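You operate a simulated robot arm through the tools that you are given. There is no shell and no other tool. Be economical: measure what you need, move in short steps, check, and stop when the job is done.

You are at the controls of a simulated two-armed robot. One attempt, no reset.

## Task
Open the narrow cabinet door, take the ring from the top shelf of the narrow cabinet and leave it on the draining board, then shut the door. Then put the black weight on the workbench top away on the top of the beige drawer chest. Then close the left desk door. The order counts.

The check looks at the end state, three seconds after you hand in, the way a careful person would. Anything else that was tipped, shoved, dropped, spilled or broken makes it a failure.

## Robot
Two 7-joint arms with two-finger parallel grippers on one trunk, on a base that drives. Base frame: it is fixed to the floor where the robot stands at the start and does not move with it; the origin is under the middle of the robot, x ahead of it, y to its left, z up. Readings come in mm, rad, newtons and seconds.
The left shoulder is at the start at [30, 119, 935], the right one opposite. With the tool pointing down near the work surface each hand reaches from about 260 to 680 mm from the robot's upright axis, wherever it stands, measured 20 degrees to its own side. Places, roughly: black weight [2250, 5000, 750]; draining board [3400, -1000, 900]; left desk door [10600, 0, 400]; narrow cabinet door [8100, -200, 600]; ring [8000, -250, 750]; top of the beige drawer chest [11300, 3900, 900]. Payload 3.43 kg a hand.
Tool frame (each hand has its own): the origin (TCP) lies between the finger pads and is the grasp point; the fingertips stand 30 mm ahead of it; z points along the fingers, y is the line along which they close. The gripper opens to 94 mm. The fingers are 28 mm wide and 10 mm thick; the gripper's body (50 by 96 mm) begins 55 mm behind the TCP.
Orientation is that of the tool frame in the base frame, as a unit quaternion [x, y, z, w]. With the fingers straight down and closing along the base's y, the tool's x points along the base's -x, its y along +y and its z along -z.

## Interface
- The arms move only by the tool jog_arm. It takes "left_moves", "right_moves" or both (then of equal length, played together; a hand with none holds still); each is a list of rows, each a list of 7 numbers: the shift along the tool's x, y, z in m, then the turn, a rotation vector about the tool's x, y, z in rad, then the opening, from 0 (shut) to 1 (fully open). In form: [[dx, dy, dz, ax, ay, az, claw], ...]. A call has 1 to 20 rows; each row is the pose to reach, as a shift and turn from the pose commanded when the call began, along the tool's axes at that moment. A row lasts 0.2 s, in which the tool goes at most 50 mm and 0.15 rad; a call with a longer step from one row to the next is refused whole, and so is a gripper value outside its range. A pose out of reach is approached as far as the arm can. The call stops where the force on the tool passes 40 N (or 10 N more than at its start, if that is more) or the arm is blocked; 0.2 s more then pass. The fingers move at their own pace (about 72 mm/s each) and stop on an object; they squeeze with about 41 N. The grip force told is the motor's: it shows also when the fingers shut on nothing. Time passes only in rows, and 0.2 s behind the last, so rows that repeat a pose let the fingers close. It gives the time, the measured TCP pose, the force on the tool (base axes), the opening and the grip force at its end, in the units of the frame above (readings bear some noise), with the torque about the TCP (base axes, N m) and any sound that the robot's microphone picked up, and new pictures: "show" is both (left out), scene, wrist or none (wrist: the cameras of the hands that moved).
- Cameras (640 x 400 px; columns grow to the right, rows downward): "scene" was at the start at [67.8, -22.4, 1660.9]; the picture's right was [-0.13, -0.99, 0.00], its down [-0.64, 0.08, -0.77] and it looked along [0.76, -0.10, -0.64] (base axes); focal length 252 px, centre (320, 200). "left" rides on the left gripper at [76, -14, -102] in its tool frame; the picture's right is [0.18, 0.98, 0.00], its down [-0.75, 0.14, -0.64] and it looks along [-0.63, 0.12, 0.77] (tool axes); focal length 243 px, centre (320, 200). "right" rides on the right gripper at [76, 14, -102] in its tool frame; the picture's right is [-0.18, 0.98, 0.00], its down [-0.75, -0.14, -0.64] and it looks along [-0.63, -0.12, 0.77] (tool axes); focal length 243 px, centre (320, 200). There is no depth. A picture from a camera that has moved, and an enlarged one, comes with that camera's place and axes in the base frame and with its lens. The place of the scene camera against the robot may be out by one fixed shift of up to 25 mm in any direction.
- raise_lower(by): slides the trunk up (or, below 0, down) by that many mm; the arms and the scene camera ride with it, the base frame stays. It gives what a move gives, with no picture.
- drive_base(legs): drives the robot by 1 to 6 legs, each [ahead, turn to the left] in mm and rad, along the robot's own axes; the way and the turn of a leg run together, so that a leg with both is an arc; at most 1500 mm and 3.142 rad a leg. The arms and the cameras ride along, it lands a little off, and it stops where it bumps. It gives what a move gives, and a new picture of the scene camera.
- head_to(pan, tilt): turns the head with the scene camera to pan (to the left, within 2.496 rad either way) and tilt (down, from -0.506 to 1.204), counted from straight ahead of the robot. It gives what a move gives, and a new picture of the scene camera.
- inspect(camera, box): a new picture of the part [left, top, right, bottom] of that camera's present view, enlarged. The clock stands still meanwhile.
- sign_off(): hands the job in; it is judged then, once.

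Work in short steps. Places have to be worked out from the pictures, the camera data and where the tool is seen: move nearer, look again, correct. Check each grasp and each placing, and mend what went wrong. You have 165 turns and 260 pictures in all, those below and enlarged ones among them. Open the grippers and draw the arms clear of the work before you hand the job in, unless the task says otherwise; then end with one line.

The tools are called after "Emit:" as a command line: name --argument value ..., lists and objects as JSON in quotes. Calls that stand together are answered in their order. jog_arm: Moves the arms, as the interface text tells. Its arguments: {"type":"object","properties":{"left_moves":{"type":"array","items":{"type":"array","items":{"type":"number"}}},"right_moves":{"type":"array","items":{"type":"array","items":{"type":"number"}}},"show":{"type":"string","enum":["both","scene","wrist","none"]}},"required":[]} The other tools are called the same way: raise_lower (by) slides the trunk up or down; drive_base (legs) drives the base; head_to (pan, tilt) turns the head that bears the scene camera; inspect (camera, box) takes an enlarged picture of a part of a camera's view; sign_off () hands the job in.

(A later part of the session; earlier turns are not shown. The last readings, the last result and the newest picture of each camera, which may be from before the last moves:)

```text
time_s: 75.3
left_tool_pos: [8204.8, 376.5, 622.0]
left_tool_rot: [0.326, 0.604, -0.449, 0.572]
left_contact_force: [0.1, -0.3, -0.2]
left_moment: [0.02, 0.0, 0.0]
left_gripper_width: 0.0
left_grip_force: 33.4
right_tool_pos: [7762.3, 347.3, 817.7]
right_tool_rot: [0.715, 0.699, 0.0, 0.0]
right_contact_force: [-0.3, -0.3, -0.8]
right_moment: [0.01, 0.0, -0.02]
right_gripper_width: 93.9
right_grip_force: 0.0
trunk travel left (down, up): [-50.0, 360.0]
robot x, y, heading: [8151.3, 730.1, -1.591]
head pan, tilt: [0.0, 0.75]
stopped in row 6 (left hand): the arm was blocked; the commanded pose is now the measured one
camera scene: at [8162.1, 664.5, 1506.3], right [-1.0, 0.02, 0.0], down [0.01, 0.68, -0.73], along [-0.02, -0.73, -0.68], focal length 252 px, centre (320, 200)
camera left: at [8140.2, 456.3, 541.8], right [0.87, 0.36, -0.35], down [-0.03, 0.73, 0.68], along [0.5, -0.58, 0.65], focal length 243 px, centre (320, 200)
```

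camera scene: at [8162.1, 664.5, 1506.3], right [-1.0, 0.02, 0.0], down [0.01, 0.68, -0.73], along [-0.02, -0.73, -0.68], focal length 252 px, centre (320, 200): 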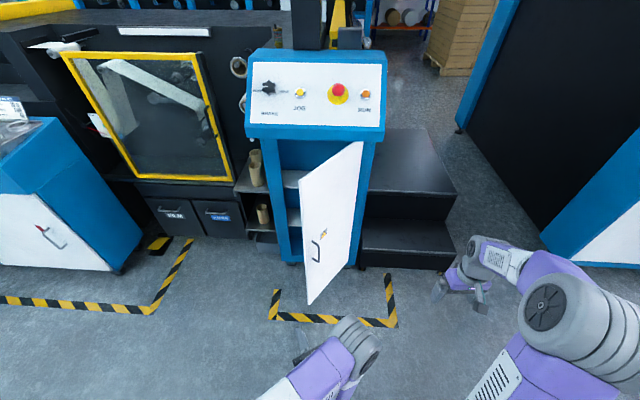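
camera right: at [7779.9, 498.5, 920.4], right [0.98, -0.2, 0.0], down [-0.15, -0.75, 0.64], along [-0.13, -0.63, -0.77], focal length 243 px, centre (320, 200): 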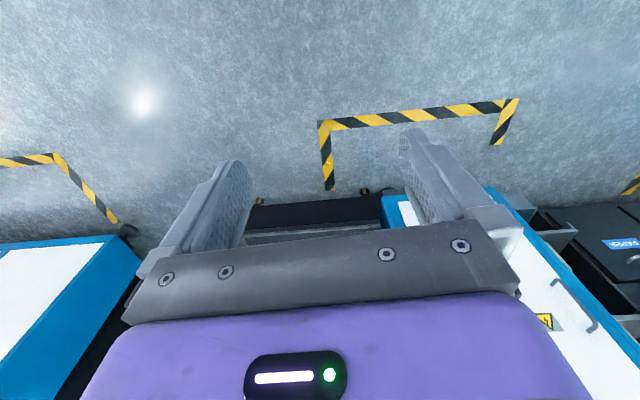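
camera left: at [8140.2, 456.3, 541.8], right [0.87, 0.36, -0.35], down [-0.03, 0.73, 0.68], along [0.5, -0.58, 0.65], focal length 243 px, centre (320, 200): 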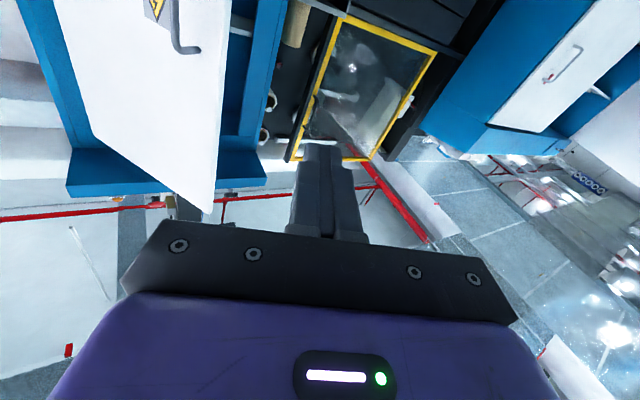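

The elbow got jammed and left a roll error. I correct the orientation gradually while extending outward to about (8300, 300).

Emit:
jog_arm --left_moves '[[-0.001, 0.012, 0.022, 0.07, 0.016, 0.026, 0], [-0.001, 0.024, 0.044, 0.143, 0.032, 0.052, 0], [-0.002, 0.036, 0.066, 0.214, 0.048, 0.078, 0], [-0.003, 0.047, 0.086, 0.285, 0.063, 0.104, 0], [-0.003, 0.057, 0.107, 0.36, 0.08, 0.13, 0], [-0.003, 0.057, 0.107, 0.428, 0.095, 0.156, 0]]'

```text
time_s: 76.8
left_tool_pos: [8300.1, 300.7, 619.7]
left_tool_rot: [0.507, 0.494, -0.504, 0.494]
left_contact_force: [-0.3, 0.7, 0.4]
left_moment: [-0.02, -0.01, 0.05]
left_gripper_width: 0.1
left_grip_force: 32.8
right_tool_pos: [7761.4, 348.6, 819.3]
right_tool_rot: [0.715, 0.699, 0.001, 0.001]
right_contact_force: [-0.5, -0.6, -0.9]
right_moment: [0.01, 0.01, 0.02]
right_gripper_width: 94.1
right_grip_force: 0.0
trunk travel left (down, up): [-50.0, 360.0]
robot x, y, heading: [8148.0, 729.1, -1.595]
head pan, tilt: [0.0, 0.75]
camera scene: at [8162.1, 664.5, 1506.3], right [-1.0, 0.02, 0.0], down [0.02, 0.68, -0.73], along [-0.02, -0.73, -0.68], focal length 252 px, centre (320, 200)
camera left: at [8287.8, 404.3, 542.6], right [0.98, -0.02, -0.18], down [0.16, 0.64, 0.76], along [0.1, -0.77, 0.63], focal length 243 px, centre (320, 200)
```

scene: 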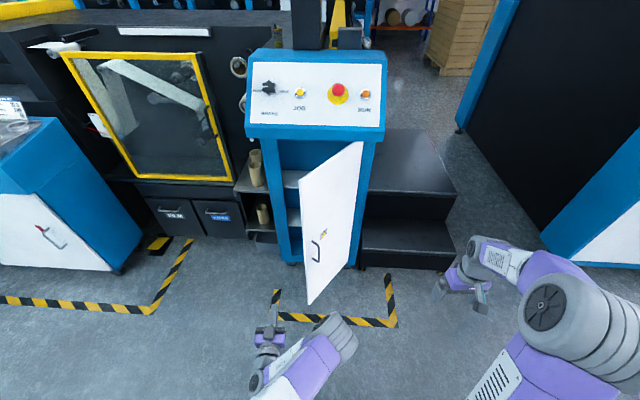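
left: 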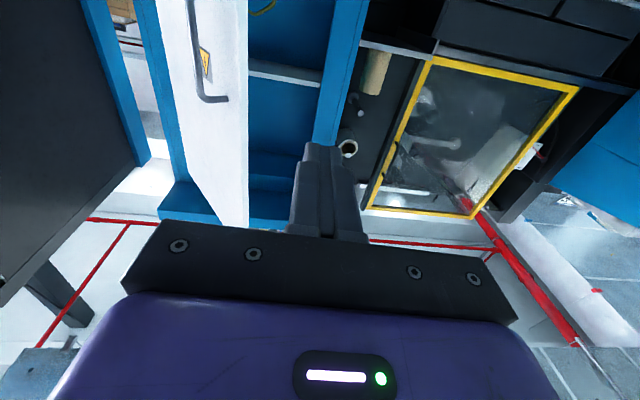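

Clear view past the door edge. I advance and then sweep −x to push the door wide open.

Emit:
jog_arm --left_moves '[[0, 0, 0.04, 0, 0, 0, 0], [0, 0, 0.08, 0, 0, 0, 0], [0, 0, 0.12, 0, 0, 0, 0], [0, 0, 0.16, 0, 0, 0, 0], [0, 0, 0.2, 0, 0, 0, 0], [0, 0, 0.24, 0, 0, 0, 0], [0, -0.03, 0.24, 0, 0, 0, 0], [0, -0.06, 0.24, 0, 0, 0, 0], [0, -0.09, 0.24, 0, 0, 0, 0], [0, -0.12, 0.24, 0, 0, 0, 0], [0, -0.15, 0.24, 0, 0, 0, 0], [0, -0.18, 0.24, 0, 0, 0, 0], [0, -0.21, 0.24, 0, 0, 0, 0], [0, -0.24, 0.24, 0, 0, 0, 0], [0, -0.27, 0.24, 0, 0, 0, 0], [0, -0.3, 0.24, 0, 0, 0, 0]]'

```text
time_s: 79.2
left_tool_pos: [8141.0, 65.8, 616.4]
left_tool_rot: [0.506, 0.497, -0.503, 0.495]
left_contact_force: [7.8, 16.4, 6.3]
left_moment: [-0.08, 0.39, -0.92]
left_gripper_width: 0.0
left_grip_force: 32.6
right_tool_pos: [7762.9, 347.7, 819.0]
right_tool_rot: [0.715, 0.7, -0.001, 0.0]
right_contact_force: [-0.4, -0.7, 1.0]
right_moment: [-0.01, 0.02, 0.01]
right_gripper_width: 93.9
right_grip_force: 0.0
trunk travel left (down, up): [-50.0, 360.0]
robot x, y, heading: [8150.2, 728.8, -1.587]
head pan, tilt: [0.0, 0.75]
stopped in row 12 (left hand): the force on the tool passed its limit at 51 N (the readings are from after the stop); the commanded pose is now the measured one
camera scene: at [8162.7, 665.9, 1506.4], right [-1.0, 0.02, 0.0], down [0.01, 0.68, -0.73], along [-0.02, -0.73, -0.68], focal length 252 px, centre (320, 200)
camera left: at [8128.2, 170.4, 539.8], right [0.98, -0.01, -0.18], down [0.15, 0.64, 0.76], along [0.11, -0.77, 0.63], focal length 243 px, centre (320, 200)
```

scene: 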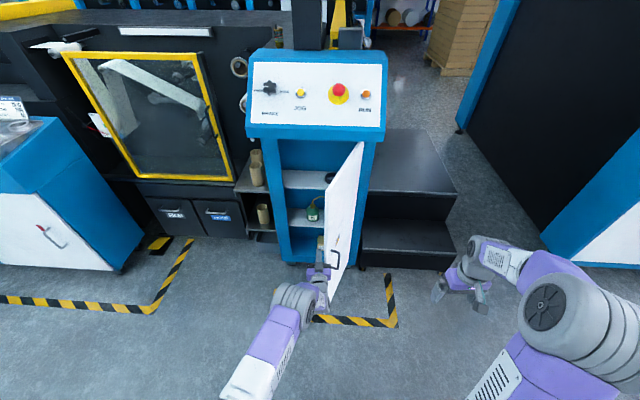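
left: 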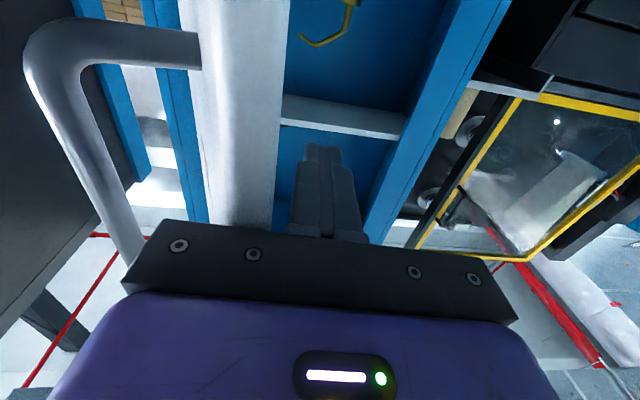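

The gripper body caught the door's edge end-on. I step +x, go 70 mm deeper, and sweep again with the hand's side against the inner face.

Emit:
jog_arm --left_moves '[[0, 0.04, 0, 0, 0, 0, 0], [0, 0.08, 0, 0, 0, 0, 0], [0, 0.08, 0.035, 0, 0, 0, 0], [0, 0.08, 0.07, 0, 0, 0, 0], [0, 0.05, 0.07, 0, 0, 0, 0], [0, 0.02, 0.07, 0, 0, 0, 0], [0, -0.01, 0.07, 0, 0, 0, 0], [0, -0.035, 0.07, 0, 0, 0, 0], [0, -0.06, 0.07, 0, 0, 0, 0], [0, -0.085, 0.07, 0, 0, 0, 0], [0, -0.11, 0.07, 0, 0, 0, 0], [0, -0.135, 0.07, 0, 0, 0, 0], [0, -0.16, 0.07, 0, 0, 0, 0]]'

```text
time_s: 82.0
left_tool_pos: [8026.5, 30.4, 632.5]
left_tool_rot: [0.506, 0.496, -0.504, 0.494]
left_contact_force: [-0.5, 0.4, 0.9]
left_moment: [-0.02, 0.01, -0.03]
left_gripper_width: 0.0
left_grip_force: 32.9
left hand out of reach, approached as far as the arm can: row 9, 10, 11, 12, 13
right_tool_pos: [7761.3, 348.0, 818.9]
right_tool_rot: [0.715, 0.699, 0.0, 0.0]
right_contact_force: [0.9, 0.8, 0.9]
right_moment: [0.01, -0.03, 0.01]
right_gripper_width: 94.3
right_grip_force: 0.1
trunk travel left (down, up): [-50.0, 360.0]
robot x, y, heading: [8147.5, 728.9, -1.593]
head pan, tilt: [0.0, 0.75]
camera scene: at [8162.3, 664.8, 1506.3], right [-1.0, 0.02, 0.0], down [0.01, 0.68, -0.73], along [-0.02, -0.73, -0.68], focal length 252 px, centre (320, 200)
camera left: at [8013.2, 133.8, 554.7], right [0.98, -0.02, -0.18], down [0.15, 0.64, 0.76], along [0.1, -0.77, 0.63], focal length 243 px, centre (320, 200)
```

scene: 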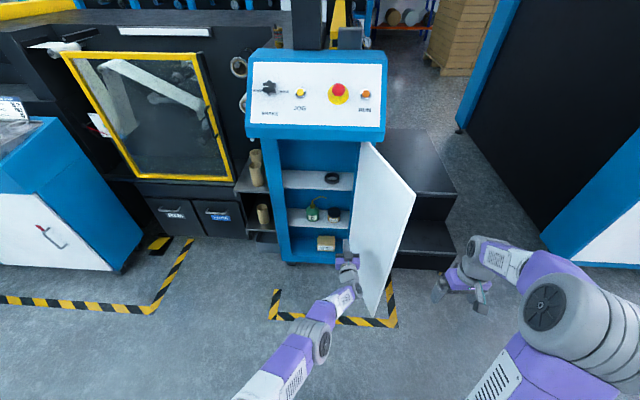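
left: 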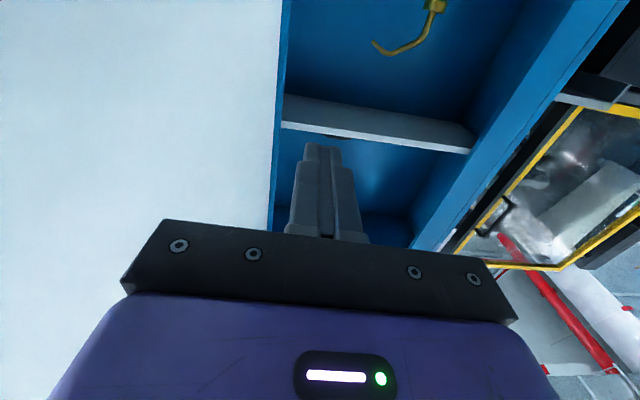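

The door is fully open past 90° and a dark ring shows on the top shelf. I zoom in.

Emit:
inspect --camera "scene" --box '[250, 120, 410, 280]'

```text
2.50 times, centred on (330, 200) of scene
camera zoom: at [8162.3, 664.8, 1506.3], right [-1.0, 0.02, 0.0], down [0.01, 0.68, -0.73], along [-0.02, -0.73, -0.68], focal length 631 px, centre (295, 200)
```

zoom: 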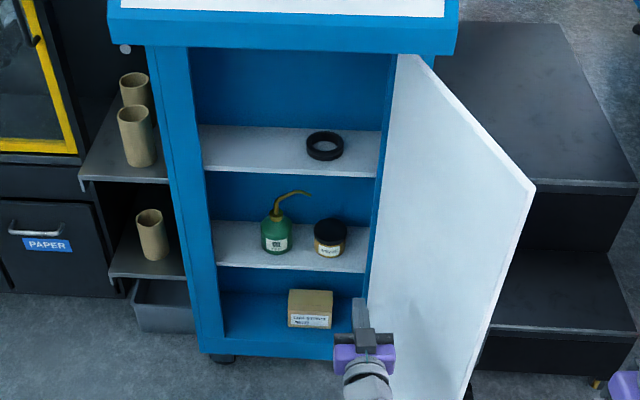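

I zoom on ring and gripper tip to calibrate the scene camera offset against the known tool position.

Emit:
inspect --camera "scene" --box '[300, 160, 380, 210]'

Emit:
inspect --camera "scene" --box '[310, 230, 390, 280]'

```text
8.00 times, centred on (340, 185) of scene
camera zoom: at [8162.3, 664.8, 1506.3], right [-1.0, 0.02, 0.0], down [0.01, 0.68, -0.73], along [-0.02, -0.73, -0.68], focal length 2018 px, centre (160, 320)
```

zoom: 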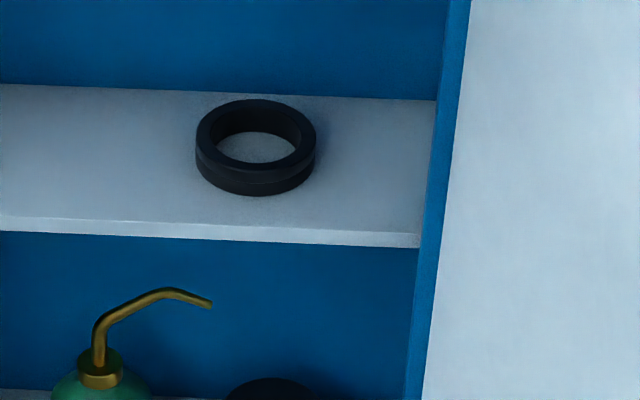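

```text
8.00 times, centred on (350, 255) of scene
camera zoom: at [8162.3, 664.8, 1506.3], right [-1.0, 0.02, 0.0], down [0.01, 0.68, -0.73], along [-0.02, -0.73, -0.68], focal length 2018 px, centre (80, -240)
```

zoom: 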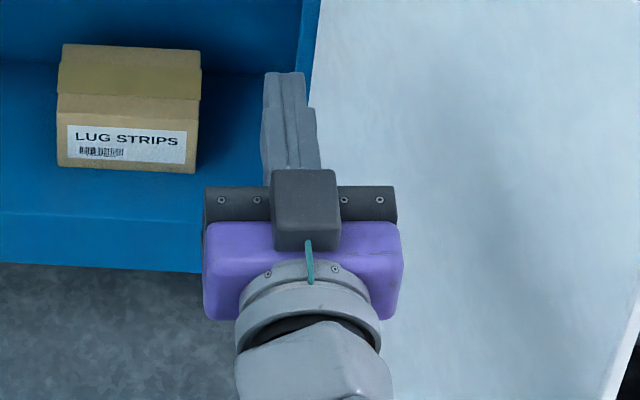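

I raise the trunk 130 mm (the hand needs that height anyway) to get a second ray to the ring.

Emit:
raise_lower --by 130

Emit:
inspect --camera "scene" --box '[300, 180, 380, 230]'

Emit:
inspect --camera "scene" --box '[310, 230, 390, 280]'

```text
time_s: 83.6
left_tool_pos: [8025.5, 29.5, 762.1]
left_tool_rot: [0.507, 0.496, -0.504, 0.494]
left_contact_force: [0.0, -0.1, 0.0]
left_moment: [0.01, -0.02, 0.01]
left_gripper_width: 0.0
left_grip_force: 33.2
right_tool_pos: [7762.5, 348.8, 948.5]
right_tool_rot: [0.715, 0.699, -0.001, 0.0]
right_contact_force: [0.2, -0.5, 0.4]
right_moment: [-0.03, -0.02, 0.03]
right_gripper_width: 94.2
right_grip_force: 0.1
trunk travel left (down, up): [-180.0, 230.0]
robot x, y, heading: [8150.8, 728.3, -1.593]
head pan, tilt: [0.0, 0.75]
```

```text
8.00 times, centred on (340, 205) of scene
camera zoom: at [8162.1, 664.6, 1636.2], right [-1.0, 0.02, 0.0], down [0.01, 0.68, -0.73], along [-0.02, -0.73, -0.68], focal length 2018 px, centre (160, 160)
```

zoom: 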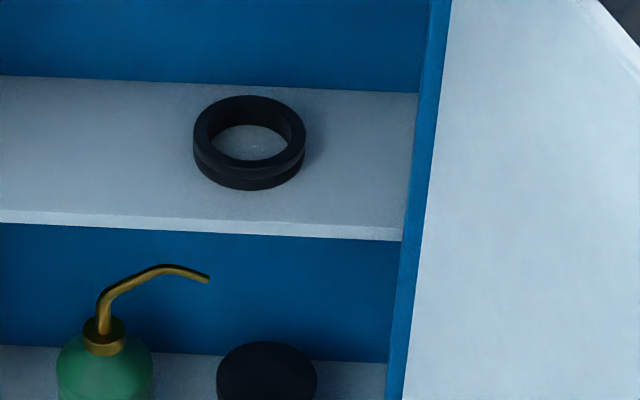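

```text
8.00 times, centred on (350, 255) of scene
camera zoom: at [8162.1, 664.6, 1636.2], right [-1.0, 0.02, 0.0], down [0.01, 0.68, -0.73], along [-0.02, -0.73, -0.68], focal length 2018 px, centre (80, -240)
```

zoom: 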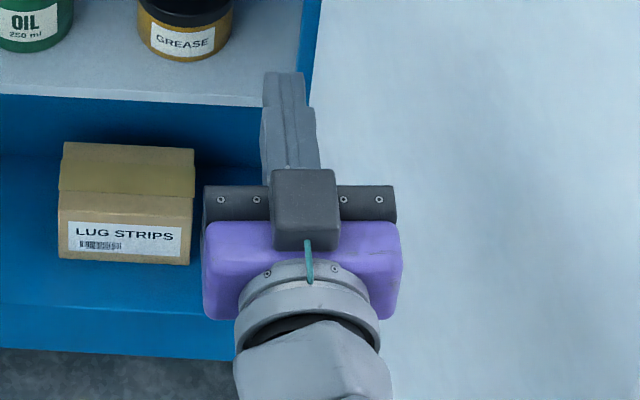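

Ring: outer Ø≈75, height ≈20, centre about (8068, −322), shelf z≈725 (camera offset corrected). I retract the left hand, pitch it 15° down and open it; I also lift the right hand clear before driving closer.

Emit:
jog_arm --left_moves '[[0, 0.01, -0.035, 0, 0, 0, 0], [0, 0.02, -0.07, 0, 0, 0, 0], [-0.002, 0.03, -0.105, 0, 0.09, 0, 0.5], [-0.005, 0.047, -0.13, 0, 0.18, 0, 1], [-0.008, 0.047, -0.151, 0, 0.26, 0, 1], [-0.008, 0.047, -0.151, 0, 0.26, 0, 1]]' --right_moves '[[0.02, 0, -0.02, 0, 0, 0, 1], [0.04, 0, -0.04, 0, 0, 0, 1], [0.06, 0, -0.06, 0, 0, 0, 1], [0.08, 0, -0.08, 0, 0, 0, 1], [0.1, 0, -0.1, 0, 0, 0, 1], [0.1, 0, -0.1, 0, 0, 0, 1]]' --show "scene"

Emit:
drive_base --legs '[[355, 0]]'

```text
time_s: 85.0
left_tool_pos: [8074.5, 180.0, 770.1]
left_tool_rot: [0.568, 0.556, -0.433, 0.425]
left_contact_force: [0.1, -0.5, 0.4]
left_moment: [-0.01, -0.01, 0.02]
left_gripper_width: 94.0
left_grip_force: 0.1
right_tool_pos: [7762.8, 448.3, 1048.3]
right_tool_rot: [0.715, 0.699, 0.001, 0.0]
right_contact_force: [0.3, 0.7, -0.4]
right_moment: [0.04, -0.02, 0.0]
right_gripper_width: 94.0
right_grip_force: 0.1
trunk travel left (down, up): [-180.0, 230.0]
robot x, y, heading: [8149.6, 730.8, -1.593]
head pan, tilt: [0.0, 0.75]
camera scene: at [8162.3, 664.0, 1636.3], right [-1.0, 0.02, 0.0], down [0.01, 0.68, -0.73], along [-0.02, -0.73, -0.68], focal length 252 px, centre (320, 200)
```

scene: 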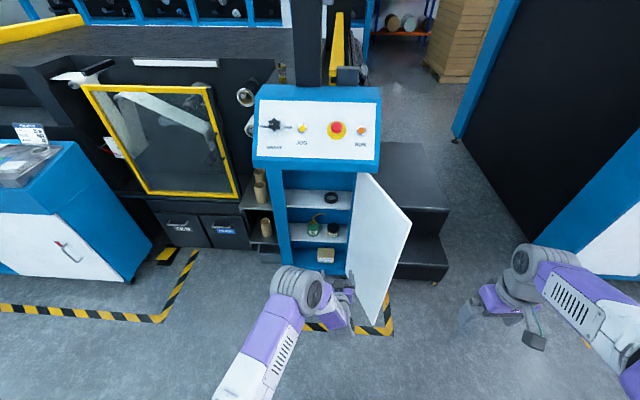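

```text
time_s: 87.3
left_tool_pos: [8067.9, -175.3, 770.6]
left_tool_rot: [0.567, 0.556, -0.433, 0.427]
left_contact_force: [0.4, 0.0, -0.5]
left_moment: [0.0, -0.01, 0.0]
left_gripper_width: 93.9
left_grip_force: 0.0
right_tool_pos: [7756.0, 90.5, 1049.7]
right_tool_rot: [0.715, 0.7, 0.0, 0.0]
right_contact_force: [0.1, 0.1, -0.8]
right_moment: [0.01, 0.04, -0.02]
right_gripper_width: 94.0
right_grip_force: 0.1
trunk travel left (down, up): [-180.0, 230.0]
robot x, y, heading: [8143.8, 374.3, -1.592]
head pan, tilt: [0.0, 0.75]
camera scene: at [8154.8, 308.3, 1636.3], right [-1.0, 0.02, 0.0], down [0.01, 0.68, -0.73], along [-0.02, -0.73, -0.68], focal length 252 px, centre (320, 200)
```

scene: 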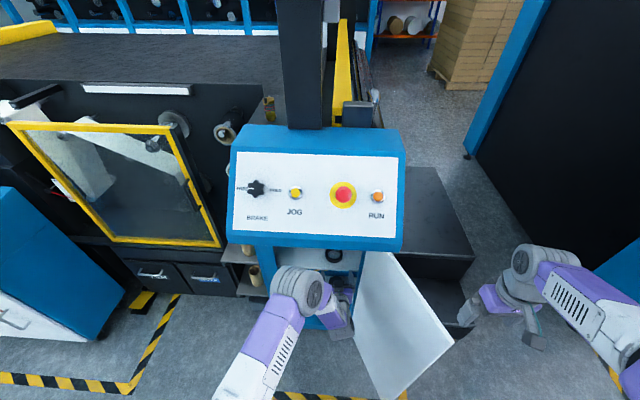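

I zoom on the ring and the hand from this closer position.

Emit:
inspect --camera "scene" --box '[280, 235, 380, 305]'

Emit:
inspect --camera "left" --box '[0, 0, 640, 400]'

```text
5.71 times, centred on (330, 270) of scene
camera zoom: at [8154.8, 308.3, 1636.3], right [-1.0, 0.02, 0.0], down [0.01, 0.68, -0.73], along [-0.02, -0.73, -0.68], focal length 1442 px, centre (263, -200)
```

zoom: 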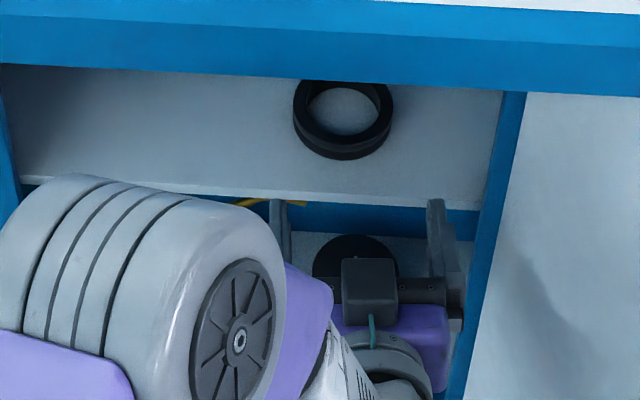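

```text
1.00 times, centred on (320, 200) of left (not enlarged: the box is as wide or as high as the picture)
camera zoom: at [8055.6, -55.8, 722.3], right [0.98, 0.03, -0.18], down [0.15, 0.42, 0.9], along [0.1, -0.91, 0.41], focal length 243 px, centre (320, 200)
```

zoom: 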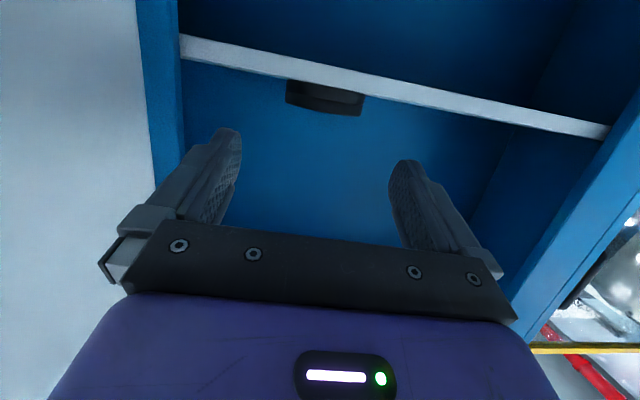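

The wrist view confirms x≈8068, shelf top ≈720, ring 720–740. I move in above the ring first.

Emit:
jog_arm --left_moves '[[-0.0083, 0.001, 0.033, 0, 0, 0, 1], [-0.0166, 0.0015, 0.066, 0, 0, 0, 1], [-0.025, 0.002, 0.1, 0, 0, 0, 1], [-0.0332, 0.003, 0.1326, 0, 0, 0, 1]]'

```text
time_s: 88.3
left_tool_pos: [8067.9, -312.0, 766.9]
left_tool_rot: [0.568, 0.556, -0.433, 0.426]
left_contact_force: [-0.5, -0.8, 1.1]
left_moment: [0.03, -0.01, 0.0]
left_gripper_width: 94.1
left_grip_force: 0.0
right_tool_pos: [7755.5, 91.0, 1050.1]
right_tool_rot: [0.715, 0.699, 0.0, 0.0]
right_contact_force: [-1.1, -0.5, -0.1]
right_moment: [0.0, -0.01, -0.01]
right_gripper_width: 94.0
right_grip_force: 0.0
trunk travel left (down, up): [-180.0, 230.0]
robot x, y, heading: [8142.0, 375.0, -1.588]
head pan, tilt: [0.0, 0.75]
camera scene: at [8154.8, 308.8, 1636.3], right [-1.0, 0.02, 0.0], down [0.01, 0.68, -0.73], along [-0.02, -0.73, -0.68], focal length 252 px, centre (320, 200)
camera left: at [8054.6, -192.4, 719.6], right [0.98, 0.03, -0.18], down [0.15, 0.42, 0.9], along [0.1, -0.91, 0.41], focal length 243 px, centre (320, 200)
```

scene: 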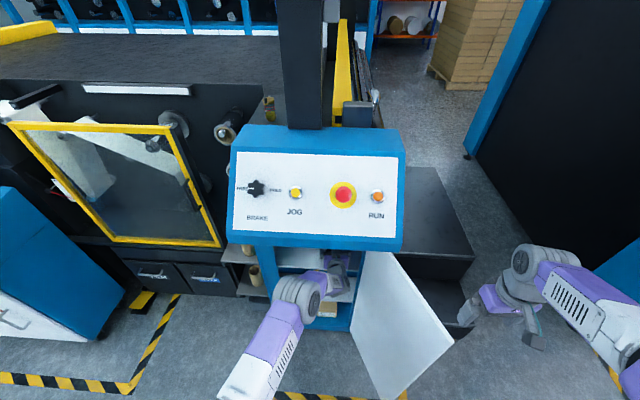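
left: 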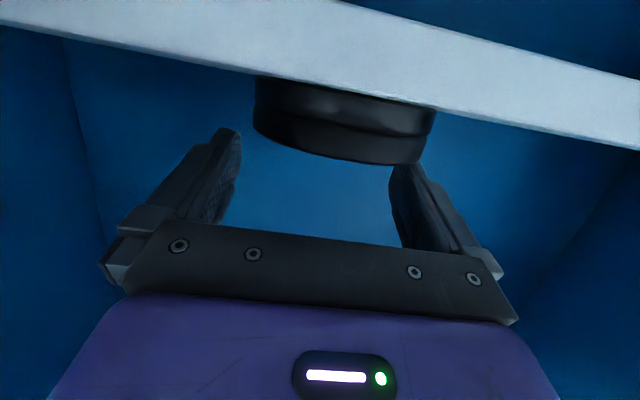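

Ring sits ~4.5 mm to the hand's left. I shift and descend 21 mm with the fingers straddling it.

Emit:
jog_arm --left_moves '[[0.0, 0.0045, 0, 0, 0, 0, 1], [0.0068, 0.0045, 0.0018, 0, 0, 0, 1], [0.0136, 0.0045, 0.0036, 0, 0, 0, 1], [0.0203, 0.0045, 0.0054, 0, 0, 0, 1]]' --show "wrist"

```text
time_s: 89.3
left_tool_pos: [8073.9, -311.9, 746.9]
left_tool_rot: [0.568, 0.556, -0.433, 0.425]
left_contact_force: [0.9, 0.0, 0.0]
left_moment: [0.02, 0.01, -0.01]
left_gripper_width: 94.1
left_grip_force: 0.1
right_tool_pos: [7755.7, 92.0, 1049.7]
right_tool_rot: [0.714, 0.7, 0.0, 0.0]
right_contact_force: [-0.5, 0.5, 0.1]
right_moment: [0.0, 0.02, 0.01]
right_gripper_width: 93.9
right_grip_force: 0.1
trunk travel left (down, up): [-180.0, 230.0]
robot x, y, heading: [8142.6, 373.3, -1.593]
head pan, tilt: [0.0, 0.75]
camera left: at [8060.8, -192.8, 698.6], right [0.98, 0.03, -0.18], down [0.15, 0.42, 0.9], along [0.1, -0.91, 0.41], focal length 243 px, centre (320, 200)
```

left: 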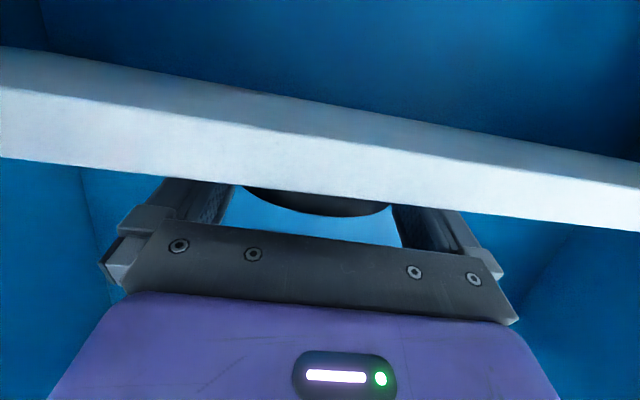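

The ring is between the fingers; I close.

Emit:
jog_arm --left_moves '[[0, 0, 0, 0, 0, 0, 0.6], [0, 0, 0, 0, 0, 0, 0.6], [0, 0, 0, 0, 0, 0, 0.6], [0, 0, 0, 0, 0, 0, 0.6], [0, 0, 0, 0, 0, 0, 0.6]]' --show "wrist"

```text
time_s: 90.5
left_tool_pos: [8073.6, -311.8, 746.7]
left_tool_rot: [0.567, 0.557, -0.432, 0.426]
left_contact_force: [0.0, -0.6, 1.5]
left_moment: [-0.08, -0.02, -0.02]
left_gripper_width: 79.4
left_grip_force: 40.5
right_tool_pos: [7756.1, 91.6, 1049.3]
right_tool_rot: [0.714, 0.7, 0.0, 0.0]
right_contact_force: [-0.6, -1.4, -0.4]
right_moment: [0.0, -0.02, 0.0]
right_gripper_width: 93.9
right_grip_force: 0.1
trunk travel left (down, up): [-180.0, 230.0]
robot x, y, heading: [8143.2, 372.3, -1.591]
head pan, tilt: [0.0, 0.75]
camera left: at [8060.7, -192.7, 698.7], right [0.98, 0.03, -0.18], down [0.15, 0.42, 0.9], along [0.1, -0.91, 0.41], focal length 243 px, centre (320, 200)
```

left: 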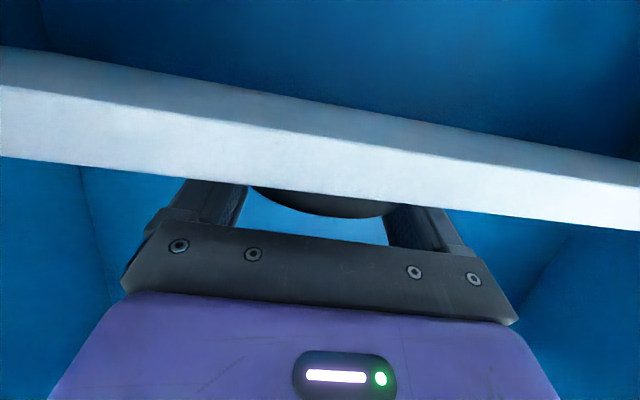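

Ring gripped (79 mm, 40 N). I lift 30 mm and withdraw 150 mm.

Emit:
jog_arm --left_moves '[[-0.0145, 0, -0.004, 0, 0, 0, 0.5], [-0.029, 0, -0.008, 0, 0, 0, 0.5], [-0.0203, 0, -0.0407, 0, 0, 0, 0.5], [-0.0116, 0, -0.0735, 0, 0, 0, 0.5], [-0.0029, 0, -0.106, 0, 0, 0, 0.5], [0.0058, 0, -0.138, 0, 0, 0, 0.5], [0.01, 0, -0.153, 0, 0, 0, 0.5]]'

```text
time_s: 92.1
left_tool_pos: [8075.4, -162.1, 776.3]
left_tool_rot: [0.567, 0.556, -0.433, 0.426]
left_contact_force: [0.2, 0.1, 0.0]
left_moment: [-0.01, -0.01, -0.03]
left_gripper_width: 46.9
left_grip_force: 0.1
right_tool_pos: [7755.3, 92.5, 1049.2]
right_tool_rot: [0.714, 0.7, 0.0, 0.0]
right_contact_force: [0.0, -0.3, 0.0]
right_moment: [-0.01, 0.04, 0.02]
right_gripper_width: 94.0
right_grip_force: 0.0
trunk travel left (down, up): [-180.0, 230.0]
robot x, y, heading: [8141.6, 376.0, -1.589]
head pan, tilt: [0.0, 0.75]
camera scene: at [8154.7, 309.3, 1636.3], right [-1.0, 0.02, 0.0], down [0.01, 0.68, -0.73], along [-0.02, -0.73, -0.68], focal length 252 px, centre (320, 200)
camera left: at [8063.0, -42.0, 728.7], right [0.98, 0.03, -0.18], down [0.15, 0.42, 0.9], along [0.1, -0.91, 0.41], focal length 243 px, centre (320, 200)
```

scene: 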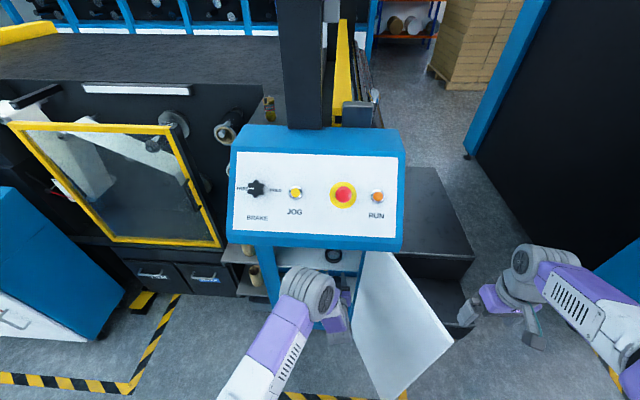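
left: 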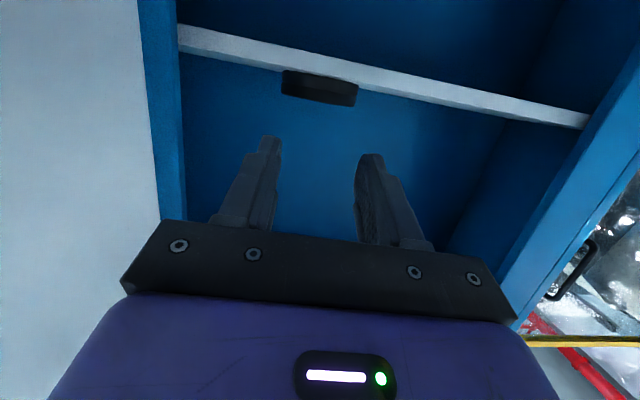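

The ring slipped back onto the shelf, upright and nearly in place — I had only the upper rim. I retry flatter (pitch ~0.12), deeper and lower.

Emit:
jog_arm --left_moves '[[-0.0064, 0.0005, 0.032, 0, -0.03, 0, 1], [-0.0128, 0.001, 0.064, 0, -0.06, 0, 1], [-0.0192, 0.0015, 0.096, 0, -0.09, 0, 1], [-0.0256, 0.002, 0.128, 0, -0.12, 0, 1], [-0.032, 0.002, 0.161, 0, -0.145, 0, 1], [-0.0225, 0.002, 0.1635, 0, -0.145, 0, 1], [-0.0165, 0.002, 0.165, 0, -0.145, 0, 1], [-0.0105, 0.002, 0.167, 0, -0.145, 0, 1], [-0.0085, 0.002, 0.1675, 0, -0.145, 0, 1], [-0.007, 0.002, 0.168, 0, -0.145, 0, 1]]' --show "wrist"

```text
time_s: 93.9
left_tool_pos: [8074.6, -331.4, 759.6]
left_tool_rot: [0.525, 0.519, -0.481, 0.472]
left_contact_force: [0.6, 1.1, 12.9]
left_moment: [0.8, 0.09, -0.03]
left_gripper_width: 94.0
left_grip_force: 0.0
right_tool_pos: [7756.0, 91.5, 1049.0]
right_tool_rot: [0.715, 0.699, 0.0, 0.0]
right_contact_force: [-0.7, -0.2, 0.4]
right_moment: [0.02, 0.02, -0.04]
right_gripper_width: 94.0
right_grip_force: 0.1
trunk travel left (down, up): [-180.0, 230.0]
robot x, y, heading: [8138.4, 371.8, -1.591]
head pan, tilt: [0.0, 0.75]
stopped in row 8 (left hand): the force on the tool passed its limit at 44 N (the readings are from after the stop); the commanded pose is now the measured one
camera left: at [8060.0, -221.8, 691.4], right [0.98, 0.0, -0.19], down [0.15, 0.57, 0.81], along [0.11, -0.82, 0.56], focal length 243 px, centre (320, 200)
```

left: 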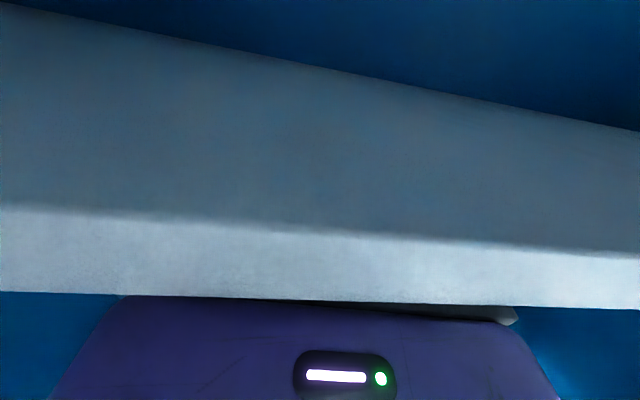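

The hand's housing touched the shelf edge, so I go back to the 15° pitch, keep the housing outside, and probe down onto the shelf with the fingertips.

Emit:
jog_arm --left_moves '[[-0.012, 0, -0.001, 0, 0, 0, 1], [-0.008, 0, -0.012, 0, 0.085, 0, 1], [-0.003, 0, -0.0234, 0, 0.17, 0, 1], [0.006, 0, -0.0227, 0, 0.17, 0, 1], [0.012, 0, -0.022, 0, 0.17, 0, 1], [0.016, 0, -0.0216, 0, 0.17, 0, 1], [0.0186, 0, -0.0214, 0, 0.17, 0, 1], [0.0206, 0, -0.0212, 0, 0.17, 0, 1], [0.0226, 0, -0.021, 0, 0.17, 0, 1]]' --show "wrist"

```text
time_s: 95.9
left_tool_pos: [8074.3, -306.5, 740.4]
left_tool_rot: [0.564, 0.556, -0.435, 0.429]
left_contact_force: [2.9, 12.2, 24.0]
left_moment: [-0.39, -1.03, 0.4]
left_gripper_width: 94.0
left_grip_force: 0.1
right_tool_pos: [7756.5, 94.4, 1050.3]
right_tool_rot: [0.714, 0.7, -0.001, 0.001]
right_contact_force: [0.1, -0.5, -0.1]
right_moment: [0.0, 0.08, -0.01]
right_gripper_width: 94.0
right_grip_force: 0.0
trunk travel left (down, up): [-180.0, 230.0]
robot x, y, heading: [8141.9, 372.0, -1.59]
head pan, tilt: [0.0, 0.75]
camera left: at [8060.9, -187.0, 692.3], right [0.98, 0.03, -0.18], down [0.15, 0.43, 0.89], along [0.1, -0.9, 0.41], focal length 243 px, centre (320, 200)
```

left: 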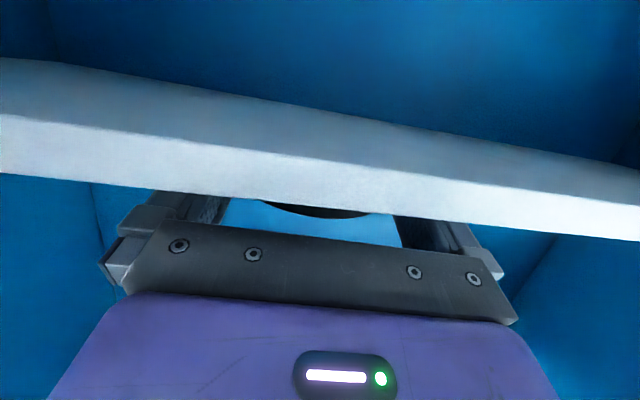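

Fingertips touch the shelf (z≈741). I raise 1.5 mm, close fully, and lift slowly.

Emit:
jog_arm --left_moves '[[-0.0025, 0, -0.0008, 0, 0, 0, 1], [-0.0025, 0, -0.0008, 0, 0, 0, 0], [-0.0025, 0, -0.0008, 0, 0, 0, 0], [-0.0025, 0, -0.0008, 0, 0, 0, 0], [-0.0025, 0, -0.0008, 0, 0, 0, 0], [-0.0025, 0, -0.0008, 0, 0, 0, 0], [-0.0055, 0, -0.0016, 0, 0, 0, 0], [-0.0085, 0, -0.0024, 0, 0, 0, 0], [-0.0115, 0, -0.0032, 0, 0, 0, 0], [-0.0145, 0, -0.004, 0, 0, 0, 0]]' --show "wrist"

```text
time_s: 98.1
left_tool_pos: [8073.3, -305.4, 746.8]
left_tool_rot: [0.568, 0.559, -0.431, 0.423]
left_contact_force: [0.1, -0.6, 0.3]
left_moment: [-0.04, 0.02, 0.0]
left_gripper_width: 77.4
left_grip_force: 41.4
right_tool_pos: [7756.5, 91.9, 1048.3]
right_tool_rot: [0.715, 0.7, 0.0, 0.0]
right_contact_force: [0.1, 0.0, -0.5]
right_moment: [0.06, -0.01, -0.01]
right_gripper_width: 94.2
right_grip_force: 0.1
trunk travel left (down, up): [-180.0, 230.0]
robot x, y, heading: [8144.6, 372.5, -1.587]
head pan, tilt: [0.0, 0.75]
camera left: at [8060.8, -184.9, 700.3], right [0.98, 0.03, -0.18], down [0.15, 0.41, 0.9], along [0.1, -0.91, 0.4], focal length 243 px, centre (320, 200)
```

left: 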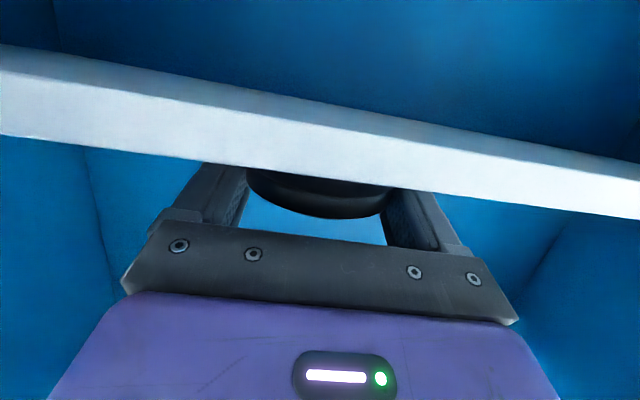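

The ring kept its place relative to the gripper while the shelf receded, so it is lifting. I continue gently up.

Emit:
jog_arm --left_moves '[[-0.005, 0, -0.0013, 0, 0, 0, 0], [-0.01, 0, -0.0027, 0, 0, 0, 0], [-0.015, 0, -0.004, 0, 0, 0, 0], [-0.02, 0, -0.0054, 0, 0, 0, 0], [-0.025, 0, -0.0067, 0, 0, 0, 0], [-0.03, 0, -0.008, 0, 0, 0, 0]]' --show "wrist"

```text
time_s: 99.5
left_tool_pos: [8073.7, -307.3, 779.8]
left_tool_rot: [0.568, 0.558, -0.432, 0.424]
left_contact_force: [-0.5, 0.7, -0.5]
left_moment: [-0.02, 0.01, 0.0]
left_gripper_width: 77.3
left_grip_force: 41.4
right_tool_pos: [7754.6, 92.4, 1049.7]
right_tool_rot: [0.715, 0.7, -0.001, 0.0]
right_contact_force: [-0.2, -0.7, 0.1]
right_moment: [0.01, 0.02, 0.01]
right_gripper_width: 94.0
right_grip_force: 0.1
trunk travel left (down, up): [-180.0, 230.0]
robot x, y, heading: [8148.5, 374.6, -1.591]
head pan, tilt: [0.0, 0.75]
camera left: at [8060.9, -186.9, 732.9], right [0.98, 0.03, -0.18], down [0.15, 0.41, 0.9], along [0.1, -0.91, 0.4], focal length 243 px, centre (320, 200)
```

left: 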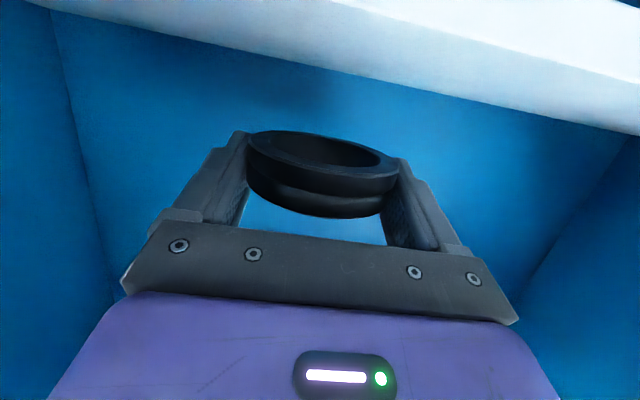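

Ring firmly held. I withdraw it 175 mm out of the cabinet, then back the robot away.

Emit:
jog_arm --left_moves '[[0.0087, 0, -0.032, 0, 0, 0, 0], [0.0174, 0, -0.064, 0, 0, 0, 0], [0.026, 0, -0.096, 0, 0, 0, 0], [0.035, 0, -0.128, 0, 0, 0, 0], [0.045, 0, -0.166, 0, 0, 0, 0]]' --show "wrist"

Emit:
drive_base --legs '[[-500, 0]]'

```text
time_s: 100.7
left_tool_pos: [8075.7, -134.5, 783.2]
left_tool_rot: [0.567, 0.558, -0.433, 0.423]
left_contact_force: [0.2, -0.1, -1.4]
left_moment: [0.0, -0.01, 0.02]
left_gripper_width: 77.1
left_grip_force: 41.1
right_tool_pos: [7756.1, 92.1, 1050.0]
right_tool_rot: [0.715, 0.7, -0.001, 0.001]
right_contact_force: [0.1, -0.2, -1.0]
right_moment: [-0.02, 0.03, 0.0]
right_gripper_width: 94.0
right_grip_force: 0.0
trunk travel left (down, up): [-180.0, 230.0]
robot x, y, heading: [8145.5, 370.5, -1.592]
head pan, tilt: [0.0, 0.75]
camera left: at [8063.1, -14.5, 735.4], right [0.98, 0.03, -0.18], down [0.15, 0.42, 0.9], along [0.1, -0.91, 0.41], focal length 243 px, centre (320, 200)
```

left: 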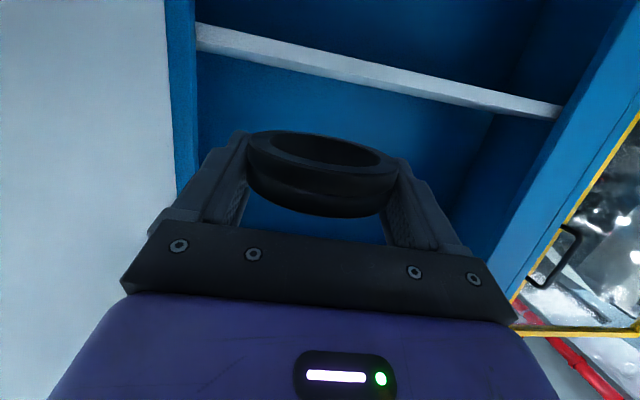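

```text
time_s: 103.7
left_tool_pos: [8083.6, 370.4, 782.3]
left_tool_rot: [0.568, 0.557, -0.433, 0.423]
left_contact_force: [0.7, 0.2, -1.0]
left_moment: [-0.02, 0.0, -0.02]
left_gripper_width: 77.2
left_grip_force: 41.1
right_tool_pos: [7765.0, 599.4, 1048.5]
right_tool_rot: [0.717, 0.697, 0.001, 0.0]
right_contact_force: [-0.1, -0.2, -1.1]
right_moment: [0.03, 0.02, 0.03]
right_gripper_width: 93.7
right_grip_force: 0.0
trunk travel left (down, up): [-180.0, 230.0]
robot x, y, heading: [8154.8, 880.8, -1.599]
head pan, tilt: [0.0, 0.75]
camera scene: at [8166.8, 814.4, 1636.3], right [-1.0, 0.03, 0.0], down [0.02, 0.68, -0.73], along [-0.02, -0.73, -0.68], focal length 252 px, centre (320, 200)
```

scene: 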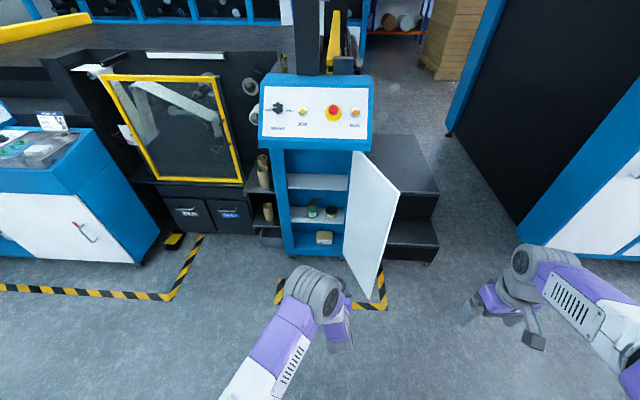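

I turn to face −x and drive back along the aisle to x≈4450 to look for the draining board.

Emit:
drive_base --legs '[[0, -1.52], [1500, 0], [1500, 0], [700, 0]]'

Emit:
head_to --pan 0.8 --tilt 0.4

```text
time_s: 125.5
left_tool_pos: [3899.3, 803.5, 781.8]
left_tool_rot: [0.796, 0.017, -0.606, 0.012]
left_contact_force: [0.3, 0.3, -0.7]
left_moment: [-0.01, -0.04, 0.01]
left_gripper_width: 76.9
left_grip_force: 41.0
right_tool_pos: [4106.7, 1136.0, 1049.8]
right_tool_rot: [1.0, 0.018, 0.0, 0.0]
right_contact_force: [0.7, -0.8, 0.1]
right_moment: [0.02, -0.03, -0.03]
right_gripper_width: 94.0
right_grip_force: 0.0
trunk travel left (down, up): [-180.0, 230.0]
robot x, y, heading: [4410.1, 765.4, -3.108]
head pan, tilt: [0.0, 0.75]
camera scene: at [4371.0, 753.5, 1636.3], right [-0.04, 1.0, 0.0], down [0.68, 0.03, -0.73], along [-0.73, -0.03, -0.68], focal length 252 px, centre (320, 200)
```

scene: 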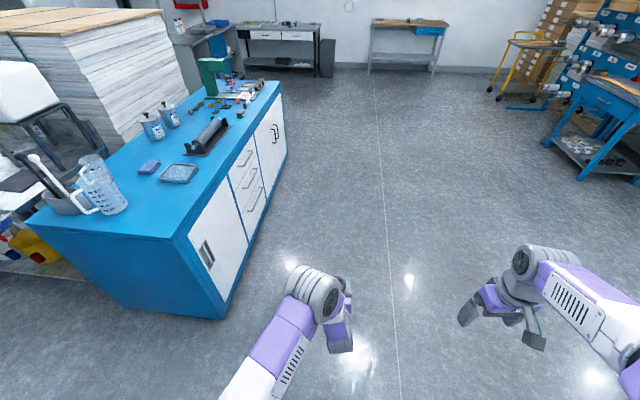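

```text
time_s: 126.6
left_tool_pos: [3898.7, 803.5, 782.8]
left_tool_rot: [0.796, 0.016, -0.605, 0.012]
left_contact_force: [-0.8, -0.7, -0.5]
left_moment: [-0.02, 0.01, 0.02]
left_gripper_width: 76.9
left_grip_force: 40.9
right_tool_pos: [4106.9, 1135.0, 1048.9]
right_tool_rot: [1.0, 0.018, 0.0, -0.001]
right_contact_force: [-0.4, 0.0, 0.9]
right_moment: [0.01, 0.0, 0.01]
right_gripper_width: 94.0
right_grip_force: 0.1
trunk travel left (down, up): [-180.0, 230.0]
robot x, y, heading: [4409.3, 766.1, -3.105]
head pan, tilt: [0.799, 0.4]
camera scene: at [4392.2, 687.9, 1667.4], right [-0.74, 0.67, 0.0], down [0.26, 0.29, -0.92], along [-0.62, -0.68, -0.39], focal length 252 px, centre (320, 200)
```

scene: 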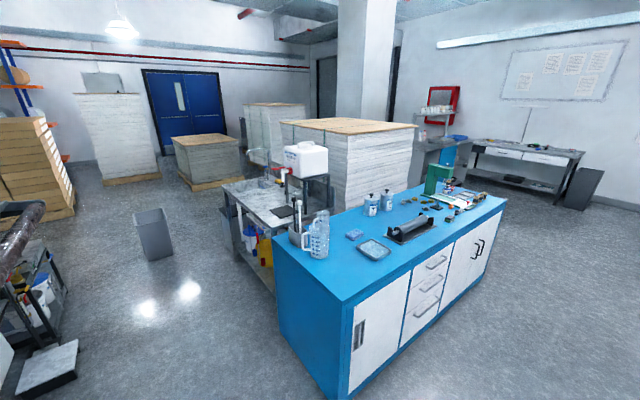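

A steel table with a water container stands beyond the bench; I zoom on it.

Emit:
inspect --camera "scene" --box '[210, 130, 350, 300]'

```text
2.35 times, centred on (280, 215) of scene
camera zoom: at [4392.2, 687.9, 1667.4], right [-0.74, 0.67, 0.0], down [0.26, 0.29, -0.92], along [-0.62, -0.68, -0.39], focal length 594 px, centre (414, 165)
```

zoom: 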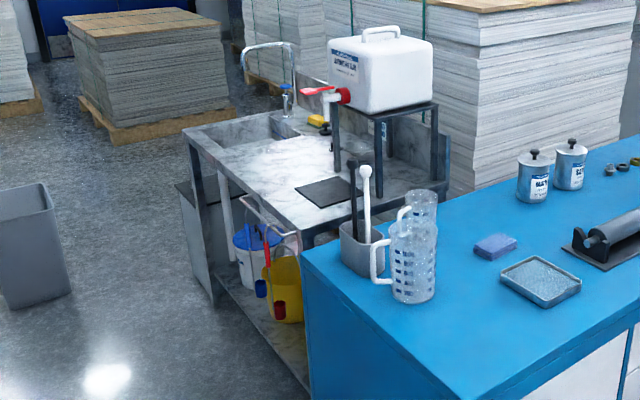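

I drive south to y≈−950 and turn to face the sink table.

Emit:
drive_base --legs '[[0, 1.535], [1300, 0], [400, 0], [0, -1.535]]'

Emit:
head_to --pan 0 --tilt 0.6

```text
time_s: 142.8
left_tool_pos: [3948.1, -939.2, 782.4]
left_tool_rot: [0.795, 0.034, -0.605, 0.025]
left_contact_force: [0.3, 0.3, -0.4]
left_moment: [-0.02, 0.0, 0.02]
left_gripper_width: 76.1
left_grip_force: 40.6
right_tool_pos: [4141.8, -598.2, 1050.0]
right_tool_rot: [0.999, 0.041, 0.001, 0.0]
right_contact_force: [0.2, 0.1, 0.1]
right_moment: [0.02, -0.01, 0.03]
right_gripper_width: 94.0
right_grip_force: 0.0
trunk travel left (down, up): [-180.0, 230.0]
robot x, y, heading: [4460.9, -949.9, -3.06]
head pan, tilt: [0.799, 0.4]
camera scene: at [4445.3, -1034.9, 1667.4], right [-0.77, 0.64, 0.0], down [0.25, 0.3, -0.92], along [-0.59, -0.71, -0.39], focal length 252 px, centre (320, 200)
```

scene: 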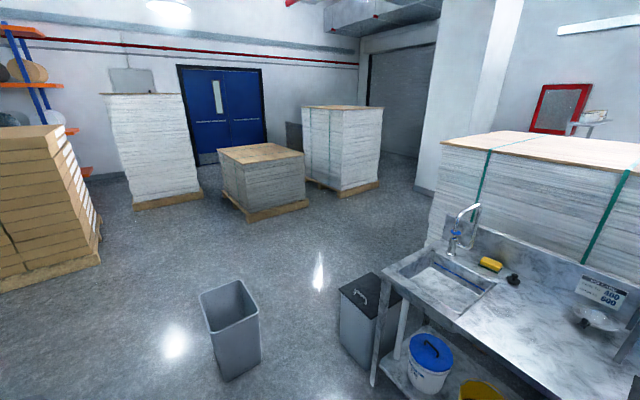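

```text
time_s: 144.0
left_tool_pos: [3947.8, -939.5, 783.3]
left_tool_rot: [0.795, 0.033, -0.605, 0.024]
left_contact_force: [-1.0, -1.0, -0.4]
left_moment: [-0.01, 0.01, 0.04]
left_gripper_width: 76.2
left_grip_force: 41.0
right_tool_pos: [4140.7, -598.8, 1049.1]
right_tool_rot: [0.999, 0.04, 0.0, 0.001]
right_contact_force: [0.9, 0.6, -0.7]
right_moment: [-0.02, 0.0, -0.02]
right_gripper_width: 94.0
right_grip_force: 0.0
trunk travel left (down, up): [-180.0, 230.0]
robot x, y, heading: [4461.7, -955.4, -3.06]
head pan, tilt: [0.0, 0.6]
camera scene: at [4416.1, -970.8, 1649.2], right [-0.08, 1.0, 0.0], down [0.56, 0.05, -0.83], along [-0.82, -0.07, -0.56], focal length 252 px, centre (320, 200)
```

scene: 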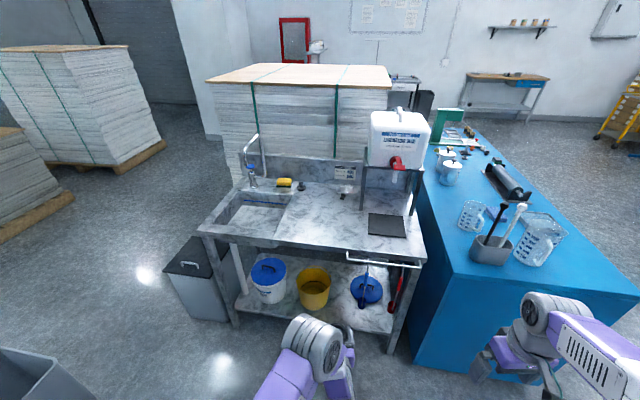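

Emit:
inspect --camera "scene" --box '[190, 130, 450, 270]'

```text
2.46 times, centred on (320, 200) of scene
camera zoom: at [4416.1, -970.8, 1649.2], right [-0.08, 1.0, 0.0], down [0.56, 0.05, -0.83], along [-0.82, -0.07, -0.56], focal length 621 px, centre (320, 200)
```

zoom: 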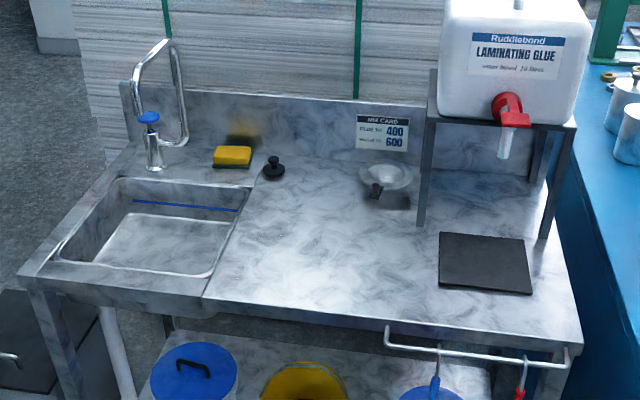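

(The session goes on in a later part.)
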